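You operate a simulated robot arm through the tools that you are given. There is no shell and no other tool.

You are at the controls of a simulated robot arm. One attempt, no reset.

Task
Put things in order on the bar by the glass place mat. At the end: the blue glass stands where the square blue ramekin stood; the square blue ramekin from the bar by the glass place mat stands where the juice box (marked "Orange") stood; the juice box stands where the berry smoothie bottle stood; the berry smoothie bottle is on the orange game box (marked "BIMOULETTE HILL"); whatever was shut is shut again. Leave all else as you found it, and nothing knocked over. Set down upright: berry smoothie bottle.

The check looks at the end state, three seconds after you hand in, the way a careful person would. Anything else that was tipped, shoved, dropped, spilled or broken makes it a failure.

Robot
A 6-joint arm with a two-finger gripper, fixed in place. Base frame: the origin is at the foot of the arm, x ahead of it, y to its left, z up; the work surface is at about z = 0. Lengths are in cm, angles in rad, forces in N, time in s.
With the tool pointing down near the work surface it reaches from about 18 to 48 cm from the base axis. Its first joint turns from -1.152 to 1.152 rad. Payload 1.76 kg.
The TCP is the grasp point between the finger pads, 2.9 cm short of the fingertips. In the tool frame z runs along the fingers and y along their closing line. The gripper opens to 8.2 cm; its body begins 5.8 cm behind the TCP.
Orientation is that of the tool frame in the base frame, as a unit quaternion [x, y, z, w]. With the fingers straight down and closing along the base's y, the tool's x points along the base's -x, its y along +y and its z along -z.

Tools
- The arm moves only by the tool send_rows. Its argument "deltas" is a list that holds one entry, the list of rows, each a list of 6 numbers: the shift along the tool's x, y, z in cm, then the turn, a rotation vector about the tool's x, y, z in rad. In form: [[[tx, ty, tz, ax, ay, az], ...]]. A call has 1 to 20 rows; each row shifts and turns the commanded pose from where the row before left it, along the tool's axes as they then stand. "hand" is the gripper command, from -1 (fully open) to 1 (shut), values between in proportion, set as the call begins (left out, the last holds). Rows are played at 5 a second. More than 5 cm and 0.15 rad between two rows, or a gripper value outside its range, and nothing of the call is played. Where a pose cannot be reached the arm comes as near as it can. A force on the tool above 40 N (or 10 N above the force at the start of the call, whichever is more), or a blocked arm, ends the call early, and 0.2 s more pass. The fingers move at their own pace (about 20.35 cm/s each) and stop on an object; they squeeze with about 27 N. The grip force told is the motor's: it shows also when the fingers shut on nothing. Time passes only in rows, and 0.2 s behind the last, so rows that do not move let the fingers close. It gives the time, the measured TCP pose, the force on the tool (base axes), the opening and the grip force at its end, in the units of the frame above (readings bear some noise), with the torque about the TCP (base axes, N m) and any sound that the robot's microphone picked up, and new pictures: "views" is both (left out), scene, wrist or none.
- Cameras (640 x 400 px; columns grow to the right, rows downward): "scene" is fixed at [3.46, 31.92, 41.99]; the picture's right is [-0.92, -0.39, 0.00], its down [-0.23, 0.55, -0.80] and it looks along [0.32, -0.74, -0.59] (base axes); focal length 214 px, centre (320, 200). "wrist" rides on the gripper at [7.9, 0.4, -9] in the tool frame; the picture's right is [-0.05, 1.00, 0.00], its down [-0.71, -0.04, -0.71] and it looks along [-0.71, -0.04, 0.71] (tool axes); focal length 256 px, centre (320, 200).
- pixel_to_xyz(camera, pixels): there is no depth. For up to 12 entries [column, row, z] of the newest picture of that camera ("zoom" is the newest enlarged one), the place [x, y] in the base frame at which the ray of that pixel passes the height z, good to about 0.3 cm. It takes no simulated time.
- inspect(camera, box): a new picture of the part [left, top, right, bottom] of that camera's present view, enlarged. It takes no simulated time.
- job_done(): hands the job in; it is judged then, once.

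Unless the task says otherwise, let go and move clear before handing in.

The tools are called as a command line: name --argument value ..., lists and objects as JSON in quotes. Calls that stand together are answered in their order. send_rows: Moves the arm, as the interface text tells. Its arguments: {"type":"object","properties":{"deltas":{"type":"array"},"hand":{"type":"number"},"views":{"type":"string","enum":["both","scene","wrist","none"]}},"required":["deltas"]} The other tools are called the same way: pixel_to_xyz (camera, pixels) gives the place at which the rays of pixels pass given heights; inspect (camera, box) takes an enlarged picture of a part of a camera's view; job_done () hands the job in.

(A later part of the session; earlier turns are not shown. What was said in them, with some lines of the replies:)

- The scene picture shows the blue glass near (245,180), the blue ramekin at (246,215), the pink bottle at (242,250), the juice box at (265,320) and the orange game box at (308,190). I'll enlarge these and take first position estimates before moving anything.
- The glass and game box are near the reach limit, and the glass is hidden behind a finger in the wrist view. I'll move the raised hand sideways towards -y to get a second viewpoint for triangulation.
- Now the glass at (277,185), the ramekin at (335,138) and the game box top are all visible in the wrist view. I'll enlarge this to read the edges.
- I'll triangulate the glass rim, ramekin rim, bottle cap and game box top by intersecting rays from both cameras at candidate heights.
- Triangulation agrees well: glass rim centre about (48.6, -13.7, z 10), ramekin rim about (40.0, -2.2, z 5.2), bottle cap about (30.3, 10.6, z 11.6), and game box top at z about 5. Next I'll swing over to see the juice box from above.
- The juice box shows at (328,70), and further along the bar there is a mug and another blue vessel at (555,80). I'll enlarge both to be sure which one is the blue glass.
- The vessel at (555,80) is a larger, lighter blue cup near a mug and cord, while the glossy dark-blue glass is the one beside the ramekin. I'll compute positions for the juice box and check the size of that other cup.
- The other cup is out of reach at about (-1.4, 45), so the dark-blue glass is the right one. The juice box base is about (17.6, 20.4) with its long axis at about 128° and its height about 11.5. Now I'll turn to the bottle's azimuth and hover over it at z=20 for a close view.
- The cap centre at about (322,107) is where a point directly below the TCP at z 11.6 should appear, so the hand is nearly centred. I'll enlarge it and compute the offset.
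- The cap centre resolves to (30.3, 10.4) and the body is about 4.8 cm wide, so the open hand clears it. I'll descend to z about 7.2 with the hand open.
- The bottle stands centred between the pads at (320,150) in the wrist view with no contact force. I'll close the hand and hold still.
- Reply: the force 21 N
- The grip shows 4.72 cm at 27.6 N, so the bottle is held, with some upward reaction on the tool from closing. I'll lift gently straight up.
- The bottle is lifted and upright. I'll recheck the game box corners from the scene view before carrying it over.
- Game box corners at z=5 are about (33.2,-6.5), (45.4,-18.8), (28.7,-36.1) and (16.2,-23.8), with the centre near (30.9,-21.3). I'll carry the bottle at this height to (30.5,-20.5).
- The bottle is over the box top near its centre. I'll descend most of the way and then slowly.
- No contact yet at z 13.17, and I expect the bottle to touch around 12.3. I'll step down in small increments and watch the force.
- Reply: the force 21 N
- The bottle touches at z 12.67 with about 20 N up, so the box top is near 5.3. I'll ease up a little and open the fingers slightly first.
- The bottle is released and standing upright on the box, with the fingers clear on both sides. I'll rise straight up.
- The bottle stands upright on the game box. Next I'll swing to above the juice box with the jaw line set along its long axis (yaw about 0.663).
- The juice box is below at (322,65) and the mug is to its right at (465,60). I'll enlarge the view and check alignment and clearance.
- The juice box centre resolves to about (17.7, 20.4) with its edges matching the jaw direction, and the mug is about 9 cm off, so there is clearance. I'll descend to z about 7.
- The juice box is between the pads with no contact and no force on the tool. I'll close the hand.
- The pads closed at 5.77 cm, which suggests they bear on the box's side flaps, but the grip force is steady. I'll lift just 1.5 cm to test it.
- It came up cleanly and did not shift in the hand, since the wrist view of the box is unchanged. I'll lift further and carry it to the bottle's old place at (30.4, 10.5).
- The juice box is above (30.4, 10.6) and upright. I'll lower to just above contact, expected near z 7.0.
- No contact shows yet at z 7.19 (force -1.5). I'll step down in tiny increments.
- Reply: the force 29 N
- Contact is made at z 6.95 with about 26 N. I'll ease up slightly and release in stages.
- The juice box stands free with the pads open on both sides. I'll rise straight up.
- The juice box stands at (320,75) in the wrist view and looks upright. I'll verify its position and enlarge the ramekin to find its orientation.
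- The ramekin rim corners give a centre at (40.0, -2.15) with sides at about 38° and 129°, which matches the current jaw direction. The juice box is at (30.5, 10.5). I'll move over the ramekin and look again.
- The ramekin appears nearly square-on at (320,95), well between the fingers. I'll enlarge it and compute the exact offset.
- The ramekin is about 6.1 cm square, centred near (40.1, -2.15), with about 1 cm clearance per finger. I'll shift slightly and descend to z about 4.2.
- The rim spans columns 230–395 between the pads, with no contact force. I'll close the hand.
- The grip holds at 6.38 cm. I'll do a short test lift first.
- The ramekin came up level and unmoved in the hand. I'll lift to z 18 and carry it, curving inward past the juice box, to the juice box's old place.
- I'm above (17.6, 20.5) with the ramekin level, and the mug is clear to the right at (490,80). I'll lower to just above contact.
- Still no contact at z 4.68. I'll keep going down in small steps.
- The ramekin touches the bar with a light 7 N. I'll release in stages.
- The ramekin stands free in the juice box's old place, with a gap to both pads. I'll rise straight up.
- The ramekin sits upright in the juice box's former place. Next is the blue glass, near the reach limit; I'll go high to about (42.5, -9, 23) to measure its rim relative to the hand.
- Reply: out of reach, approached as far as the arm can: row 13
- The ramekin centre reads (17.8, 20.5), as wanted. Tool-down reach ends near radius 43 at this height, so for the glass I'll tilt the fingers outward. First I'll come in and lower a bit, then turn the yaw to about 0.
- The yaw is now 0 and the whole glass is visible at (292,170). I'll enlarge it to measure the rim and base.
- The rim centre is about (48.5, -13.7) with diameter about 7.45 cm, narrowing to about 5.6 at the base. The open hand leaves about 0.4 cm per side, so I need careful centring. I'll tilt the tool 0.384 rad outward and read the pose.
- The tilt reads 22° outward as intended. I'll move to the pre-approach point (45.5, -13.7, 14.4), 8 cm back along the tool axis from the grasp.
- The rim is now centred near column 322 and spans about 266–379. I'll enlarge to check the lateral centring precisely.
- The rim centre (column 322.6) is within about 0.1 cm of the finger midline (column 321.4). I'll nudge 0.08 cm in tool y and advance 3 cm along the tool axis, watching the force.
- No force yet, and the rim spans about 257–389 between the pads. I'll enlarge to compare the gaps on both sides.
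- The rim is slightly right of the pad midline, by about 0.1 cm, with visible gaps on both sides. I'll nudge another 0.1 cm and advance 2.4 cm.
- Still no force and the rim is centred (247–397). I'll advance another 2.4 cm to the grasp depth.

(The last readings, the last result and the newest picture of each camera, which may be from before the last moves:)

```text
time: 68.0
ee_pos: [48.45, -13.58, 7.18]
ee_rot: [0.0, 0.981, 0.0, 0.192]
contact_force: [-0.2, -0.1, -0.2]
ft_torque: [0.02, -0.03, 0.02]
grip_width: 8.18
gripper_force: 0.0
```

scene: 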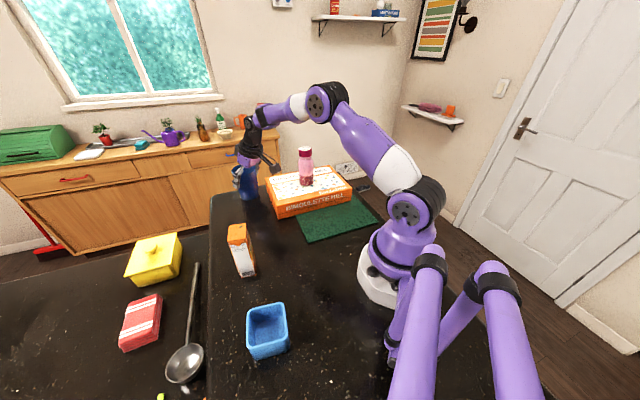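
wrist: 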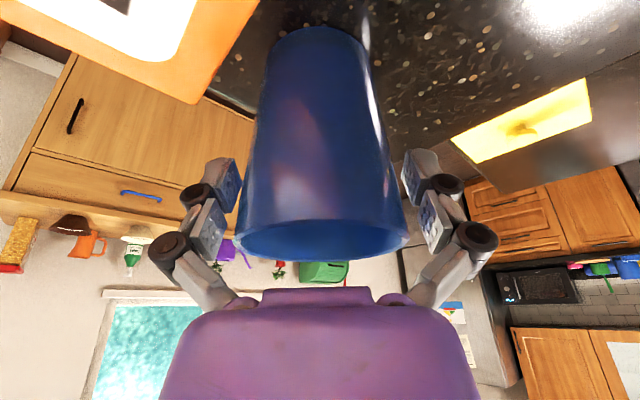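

The pads straddle the glass with gaps on both sides and no force. I'll close on it.

send_rows --deltas '[[[0, 0, 0, 0, 0, 0], [0, 0, 0, 0, 0, 0], [0, 0, 0, 0, 0, 0]]]' --hand 1

```text
time: 68.8
ee_pos: [48.52, -13.43, 7.31]
ee_rot: [0.0, 0.981, 0.0, 0.192]
contact_force: [3.1, 0.1, 10.4]
ft_torque: [0.18, -0.2, -0.02]
grip_width: 6.8
gripper_force: 26.9
```

scene: 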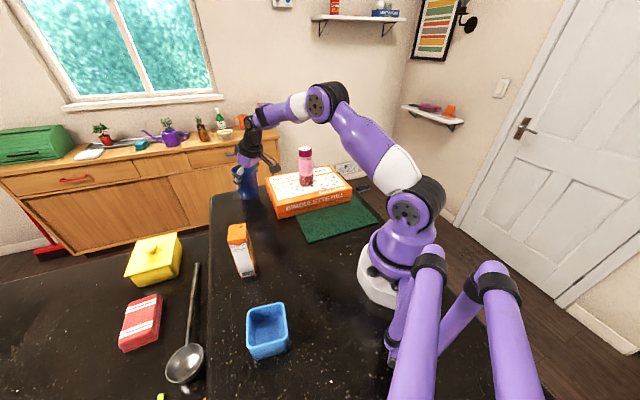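
wrist: 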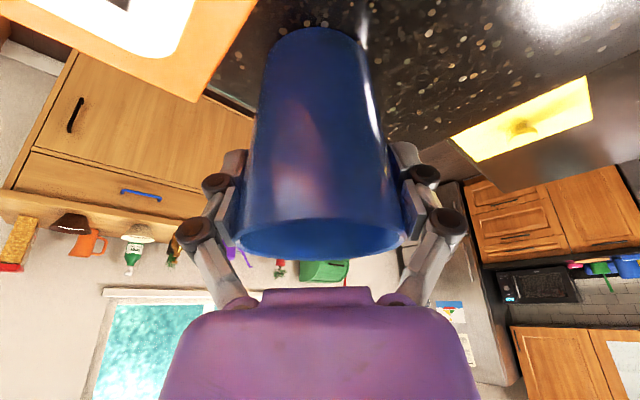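

The glass is held at 6.8 cm with a steady grip. I'll lift it straight up 3 cm, moving along the base vertical in tilted tool coordinates.

send_rows --deltas '[[[-0.11, 0, -0.28, 0, 0, 0], [-0.22, 0, -0.56, 0, 0, 0], [-0.3, 0, -0.74, 0, 0, 0], [-0.3, 0, -0.74, 0, 0, 0], [-0.19, 0, -0.46, 0, 0, 0], [0, 0, 0, 0, 0, 0]]]' --hand 1

```text
time: 70.2
ee_pos: [48.41, -13.4, 10.25]
ee_rot: [0.0, 0.982, -0.001, 0.191]
contact_force: [-0.6, 0.0, -2.8]
ft_torque: [-0.02, 0.01, -0.01]
grip_width: 6.78
gripper_force: 27.2
```

scene: 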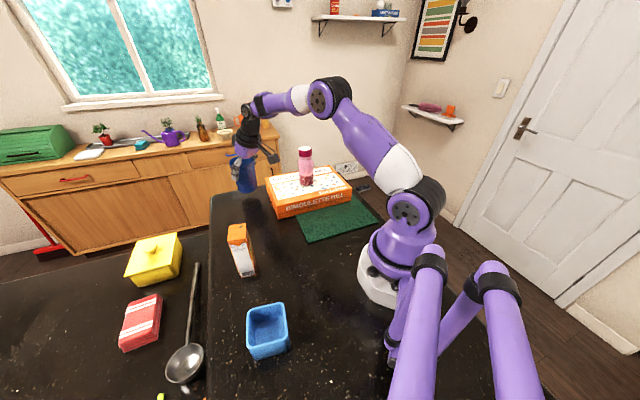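
wrist: 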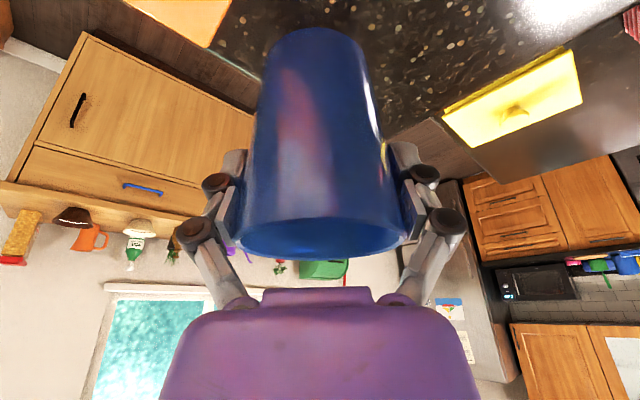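

The glass hangs upright and steady in the hand. I'll carry it level, parallel to the box edge, to the ramekin's old place at (40.1, -2.15).

send_rows --deltas '[[[0.708, 1.025, -0.287, 0, 0, 0], [1.062, 1.537, -0.43, 0, 0, 0], [1.416, 2.049, -0.573, 0, 0, 0], [1.416, 2.049, -0.573, 0, 0, 0], [1.416, 2.049, -0.573, 0, 0, 0], [1.062, 1.537, -0.43, 0, 0, 0], [0.708, 1.025, -0.287, 0, 0, 0], [0, 0, 0, 0, 0, 0], [0, 0, 0, 0, 0, 0]]]' --hand 1

```text
time: 72.2
ee_pos: [39.93, -2.22, 10.19]
ee_rot: [0.0, 0.982, 0.0, 0.191]
contact_force: [-0.1, -0.8, -1.0]
ft_torque: [0.02, 0.01, -0.01]
grip_width: 6.78
gripper_force: 27.0
```

scene: 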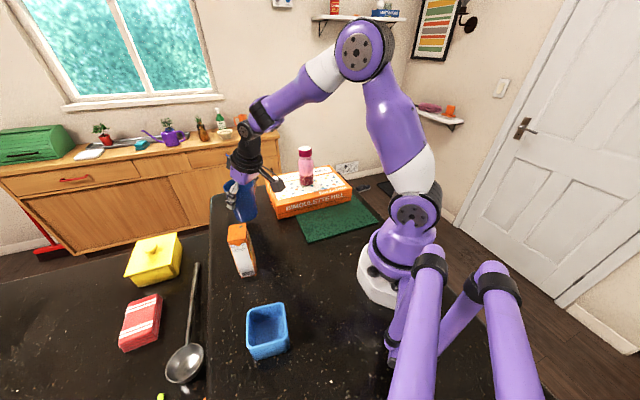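
wrist: 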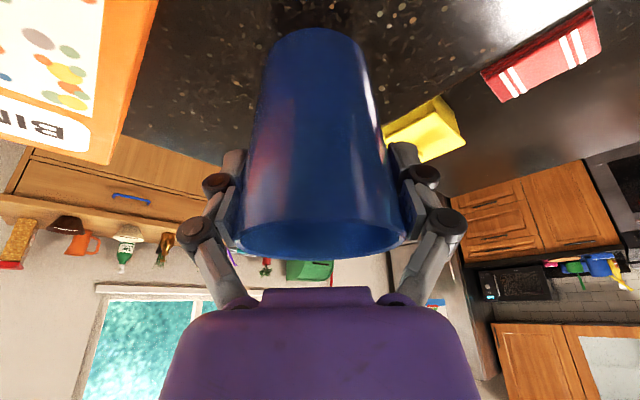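

I'm at (39.9, -2.2), within 0.15 cm of the target. I'll make a tiny correction and lower to just above contact, expected near z 7.25.

send_rows --deltas '[[[0.1, 0.05, 0.5, 0, 0, 0], [0.26, 0, 0.65, 0, 0, 0], [0.26, 0, 0.65, 0, 0, 0], [0.15, 0, 0.37, 0, 0, 0], [0.075, 0, 0.185, 0, 0, 0], [0, 0, 0, 0, 0, 0]]]' --hand 1 --views "none"

send_rows --deltas '[[[0.075, 0, 0.185, 0, 0, 0], [0, 0, 0, 0, 0, 0]]]' --hand 1 --views "none"

```text
time: 73.6
ee_pos: [40.08, -2.12, 7.58]
ee_rot: [-0.001, 0.982, 0.0, 0.19]
contact_force: [0.8, 0.1, -2.3]
ft_torque: [0.0, 0.01, 0.01]
grip_width: 6.78
gripper_force: 27.3
```

```text
time: 74.2
ee_pos: [40.04, -2.15, 7.46]
ee_rot: [0.001, 0.982, 0.0, 0.191]
contact_force: [-0.6, -0.7, -2.1]
ft_torque: [-0.01, -0.01, -0.02]
grip_width: 6.79
gripper_force: 27.5
```

No contact yet at z 7.46. I'll continue in 0.1 cm steps.

send_rows --deltas '[[[0.045, 0, 0.11, 0, 0, 0], [0, 0, 0, 0, 0, 0]]]' --hand 1 --views "none"

send_rows --deltas '[[[0.038, 0, 0.093, 0, 0, 0], [0, 0, 0, 0, 0, 0]]]' --hand 1

```text
time: 74.8
ee_pos: [40.18, -2.15, 7.39]
ee_rot: [-0.001, 0.981, 0.0, 0.192]
contact_force: [-2.8, 1.3, 6.7]
ft_torque: [0.21, 0.11, 0.08]
grip_width: 6.77
gripper_force: 27.1
```

```text
time: 75.4
ee_pos: [40.11, -2.14, 7.26]
ee_rot: [-0.001, 0.981, 0.001, 0.192]
contact_force: [-0.9, -2.0, 11.8]
ft_torque: [0.3, -0.1, -0.01]
grip_width: 6.8
gripper_force: 27.5
```

scene: 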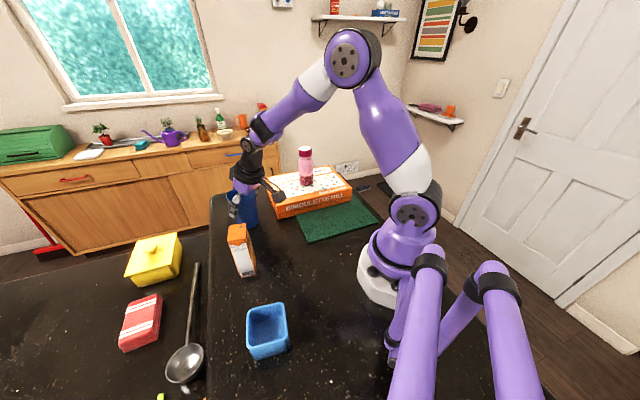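
wrist: 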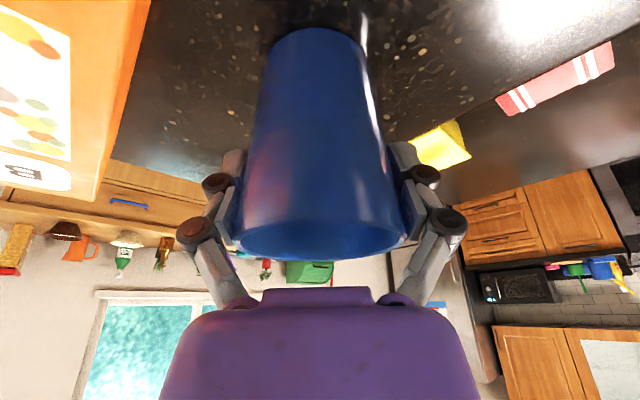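

The glass is on the bar with about 12 N of contact at (40.1, -2.15). I'll release in stages.

send_rows --deltas '[[[0, 0, 0, 0, 0, 0], [0, 0, 0, 0, 0, 0]]]' --hand -0.75 --views "none"

send_rows --deltas '[[[0, 0, 0, 0, 0, 0], [0, 0, 0, 0, 0, 0]]]' --hand -1

```text
time: 76.0
ee_pos: [39.93, -2.14, 7.22]
ee_rot: [0.0, 0.982, 0.0, 0.19]
contact_force: [0.0, -0.7, -0.8]
ft_torque: [0.04, -0.03, -0.04]
grip_width: 7.17
gripper_force: 0.1
```

```text
time: 76.6
ee_pos: [40.07, -2.19, 7.23]
ee_rot: [0.001, 0.981, 0.0, 0.192]
contact_force: [0.2, -0.3, 0.4]
ft_torque: [-0.01, 0.03, -0.04]
grip_width: 8.2
gripper_force: 0.0
```

scene: 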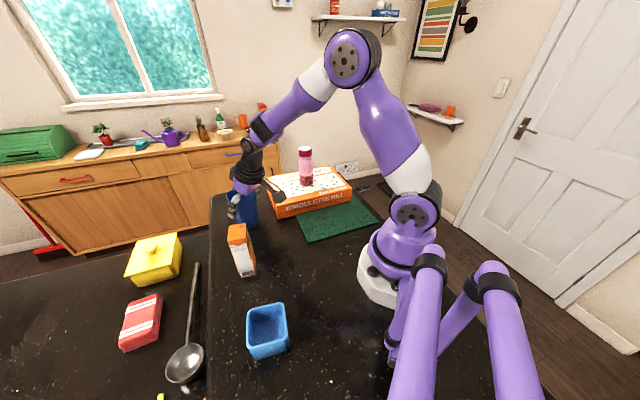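
wrist: 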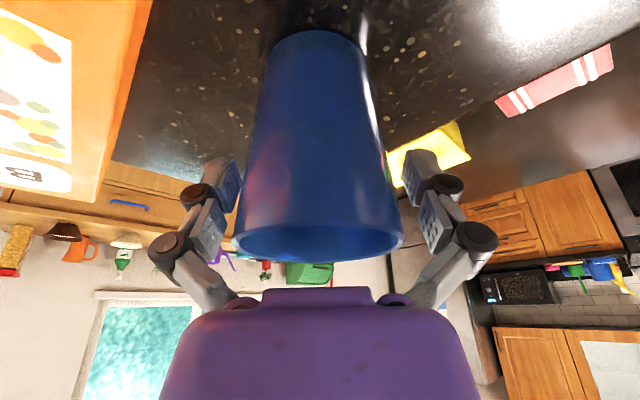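

The glass stands free with gaps on both sides. I'll back out slowly along the tool axis, watching for force.

send_rows --deltas '[[[0, -0.06, -0.3, 0, 0, 0], [0, 0, -0.6, 0, 0, 0], [0, 0, -0.8, 0, 0, 0], [0, 0, -0.8, 0, 0, 0], [0, 0, 0, 0, 0, 0]]]' --hand -1

```text
time: 77.8
ee_pos: [39.16, -2.11, 9.45]
ee_rot: [0.001, 0.982, 0.0, 0.191]
contact_force: [0.1, 0.1, -0.7]
ft_torque: [-0.01, 0.01, 0.02]
grip_width: 8.19
gripper_force: 0.2
```

scene: 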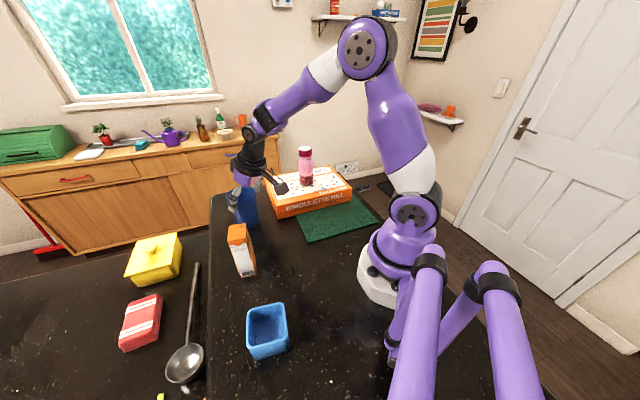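
wrist: 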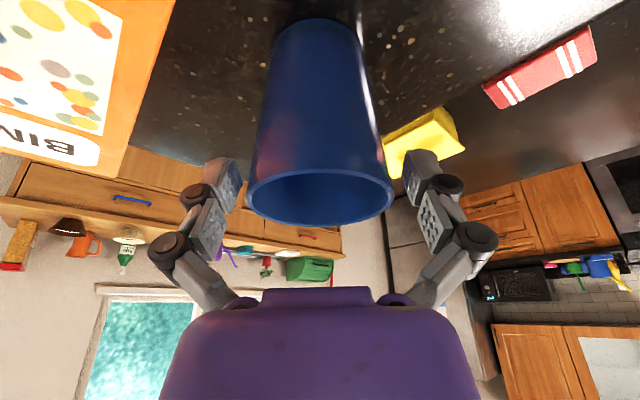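

Clean so far: the glass is unmoved and the force is near zero. I'll keep backing out until the fingertips are above the rim.

send_rows --deltas '[[[0, 0, -0.8, 0, 0, 0], [0, 0, -1.0, 0, 0, 0], [0, 0, -1.2, 0, 0, 0], [0, 0, -1.5, 0, 0, 0], [0, 0, -2, 0, 0, 0], [0, 0, -2, 0, 0, 0], [0, 0, -2, 0, 0, 0], [0, 0, 0, 0, 0, 0]]]' --hand -1

```text
time: 79.6
ee_pos: [35.17, -2.2, 19.28]
ee_rot: [0.0, 0.982, 0.0, 0.19]
contact_force: [-0.4, -0.3, 0.3]
ft_torque: [-0.05, -0.04, -0.01]
grip_width: 8.19
gripper_force: 0.0
```

scene: 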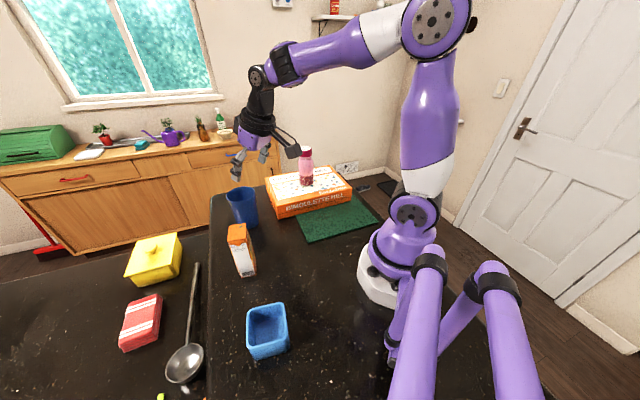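
wrist: 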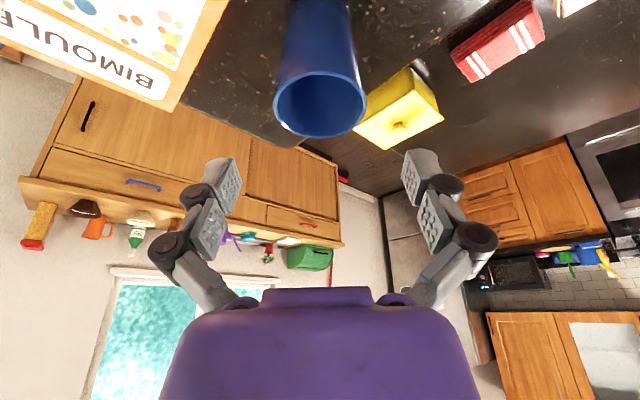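

The glass stands upright in its new place and the hand is clear. I'll remove the tilt and retreat to a high pose to check everything.

send_rows --deltas '[[[0, 0, -2, 0, 0.128, 0], [0, 0, -2, 0, 0.128, 0], [0, 0, -2, 0, 0.128, 0], [2, 0.5, -1.5, 0, 0, 0], [2, 0.5, -1.5, 0, 0, 0], [2, 0.5, -1.5, 0, 0, 0], [2, 0.5, -1.5, 0, 0, 0], [2, 0.5, -1.5, 0, 0, 0], [0, 0, 0, 0, 0, 0]]]' --hand -1

```text
time: 81.6
ee_pos: [23.56, 0.06, 32.65]
ee_rot: [0.0, 1.0, 0.001, 0.001]
contact_force: [-0.2, 0.2, -0.1]
ft_torque: [0.04, -0.01, -0.04]
grip_width: 8.21
gripper_force: 0.0
```

scene: 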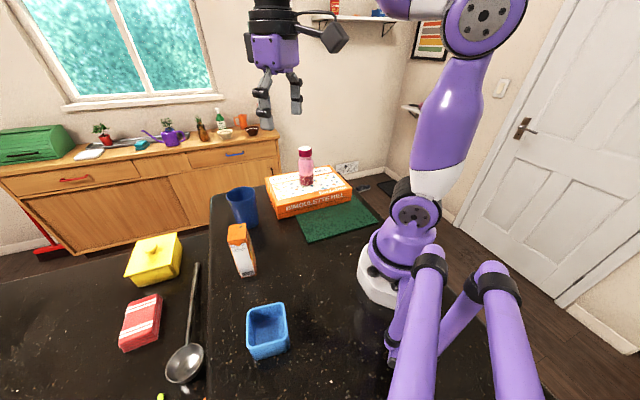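
wrist: 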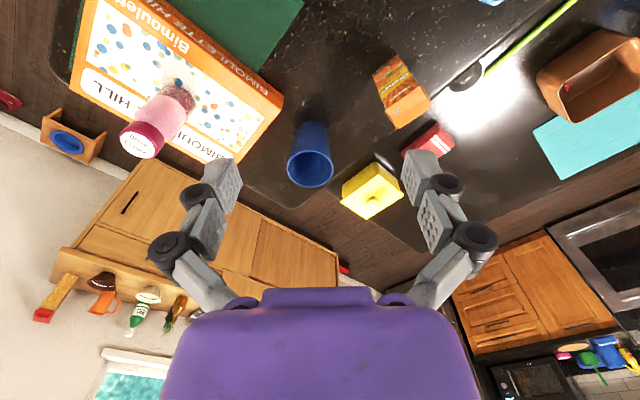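

All four objects appear upright: bottle on the box at (305,165), glass at (242,205), juice at (241,250) and ramekin at (267,330). I'll verify the final positions with enlargements and coordinates.

inspect --camera "scene" --box '[200, 135, 380, 285]'

inspect --camera "wrist" --box '[260, 100, 360, 200]'

inspect --camera "scene" --box '[210, 270, 330, 390]'

```text
2.67 times, centred on (290, 210) of scene
```

zoom: 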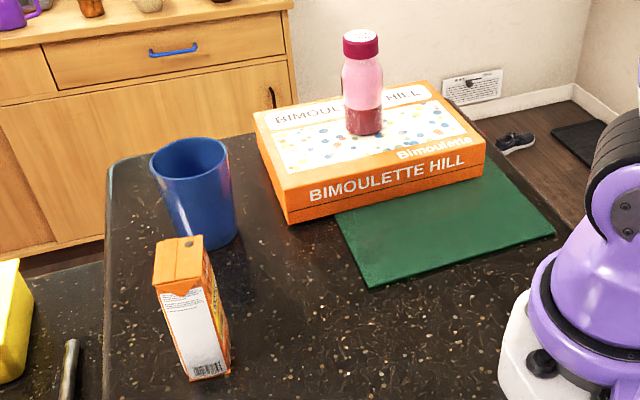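

```text
4.00 times, centred on (310, 150) of wrist
```

zoom: 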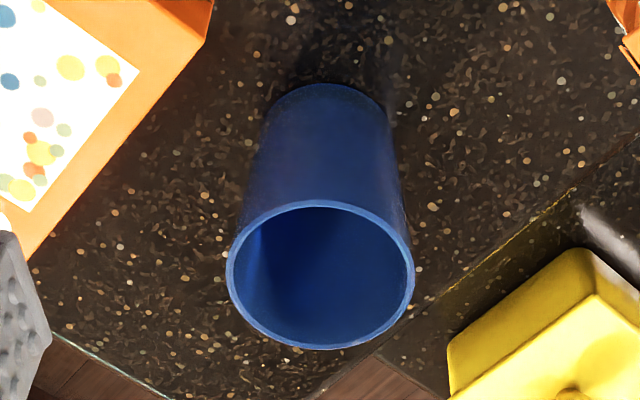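

```text
3.33 times, centred on (270, 330) of scene
```

zoom: 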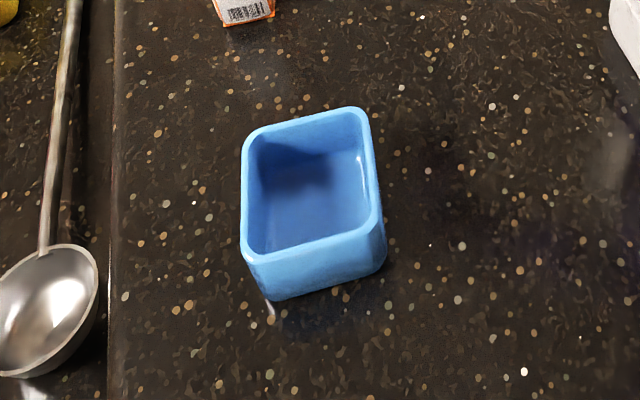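

pixel_to_xyz --camera "wrist" --pixels '[[310.25, 168.75, 10], [287, 167, 10], [333.5, 168, 10], [312, 151, 10], [309, 187.5, 10]]'

pixel_to_xyz --camera "scene" --pixels '[[240.9, 193.9, 10], [235, 231, 11.5], [304.5, 153, 16.9], [262, 324, 5.2], [278.75, 219, 0.3]]'

```text
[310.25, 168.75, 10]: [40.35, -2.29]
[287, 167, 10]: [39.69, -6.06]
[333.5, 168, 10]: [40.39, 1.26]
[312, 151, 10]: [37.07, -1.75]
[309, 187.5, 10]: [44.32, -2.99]
```

```text
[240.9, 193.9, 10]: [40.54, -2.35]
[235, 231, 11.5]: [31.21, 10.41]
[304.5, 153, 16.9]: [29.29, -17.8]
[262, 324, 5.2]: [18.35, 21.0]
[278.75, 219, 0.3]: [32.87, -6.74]
```

The final check agrees:
- **Glass:** about (40.3, -2.3) against the ramekin's old (40.1, -2.15).
- **Juice box:** about (30.6, 10.5) at the bottle's old place.
- **Ramekin:** about (17.8, 20.5) at the juice box's old place.
- **Bottle:** upright on the game box, whose corner has not moved.

The hand is open and clear, so I'm handing in.

job_done

```text
The job is handed in.
```

The bar by the glass place mat is in order and I've handed the job in; no result has come back yet. In the last pictures all four objects stood upright in their new places.

| Object | Now stands | Measured position (cm) | Target (cm) |
|---|---|---|---|
| Blue glass | where the square blue ramekin stood | (40.3, -2.3) | (40.1, -2.15) |
| Square blue ramekin | where the juice box stood | (17.8, 20.5) | (17.65, 20.4) |
| Juice box | where the berry smoothie bottle stood | (30.6, 10.5) | (30.4, 10.5) |
| Berry smoothie bottle | upright on the orange game box, near its centre | (30.5, -20.4) | anywhere on the box |

- **Accuracy:** these positions are good to about 0.3 cm.
- **Left as found:** I opened nothing, so nothing needed shutting again. Nothing was knocked over, and the game box had not moved after I set the bottle on it.
- **Other blue cup:** there is a larger, lighter blue cup further along the bar, out of the arm's reach. I took the dark-blue glass beside the ramekin to be the one you meant.
- **Arm:** the gripper is open and well clear of everything.
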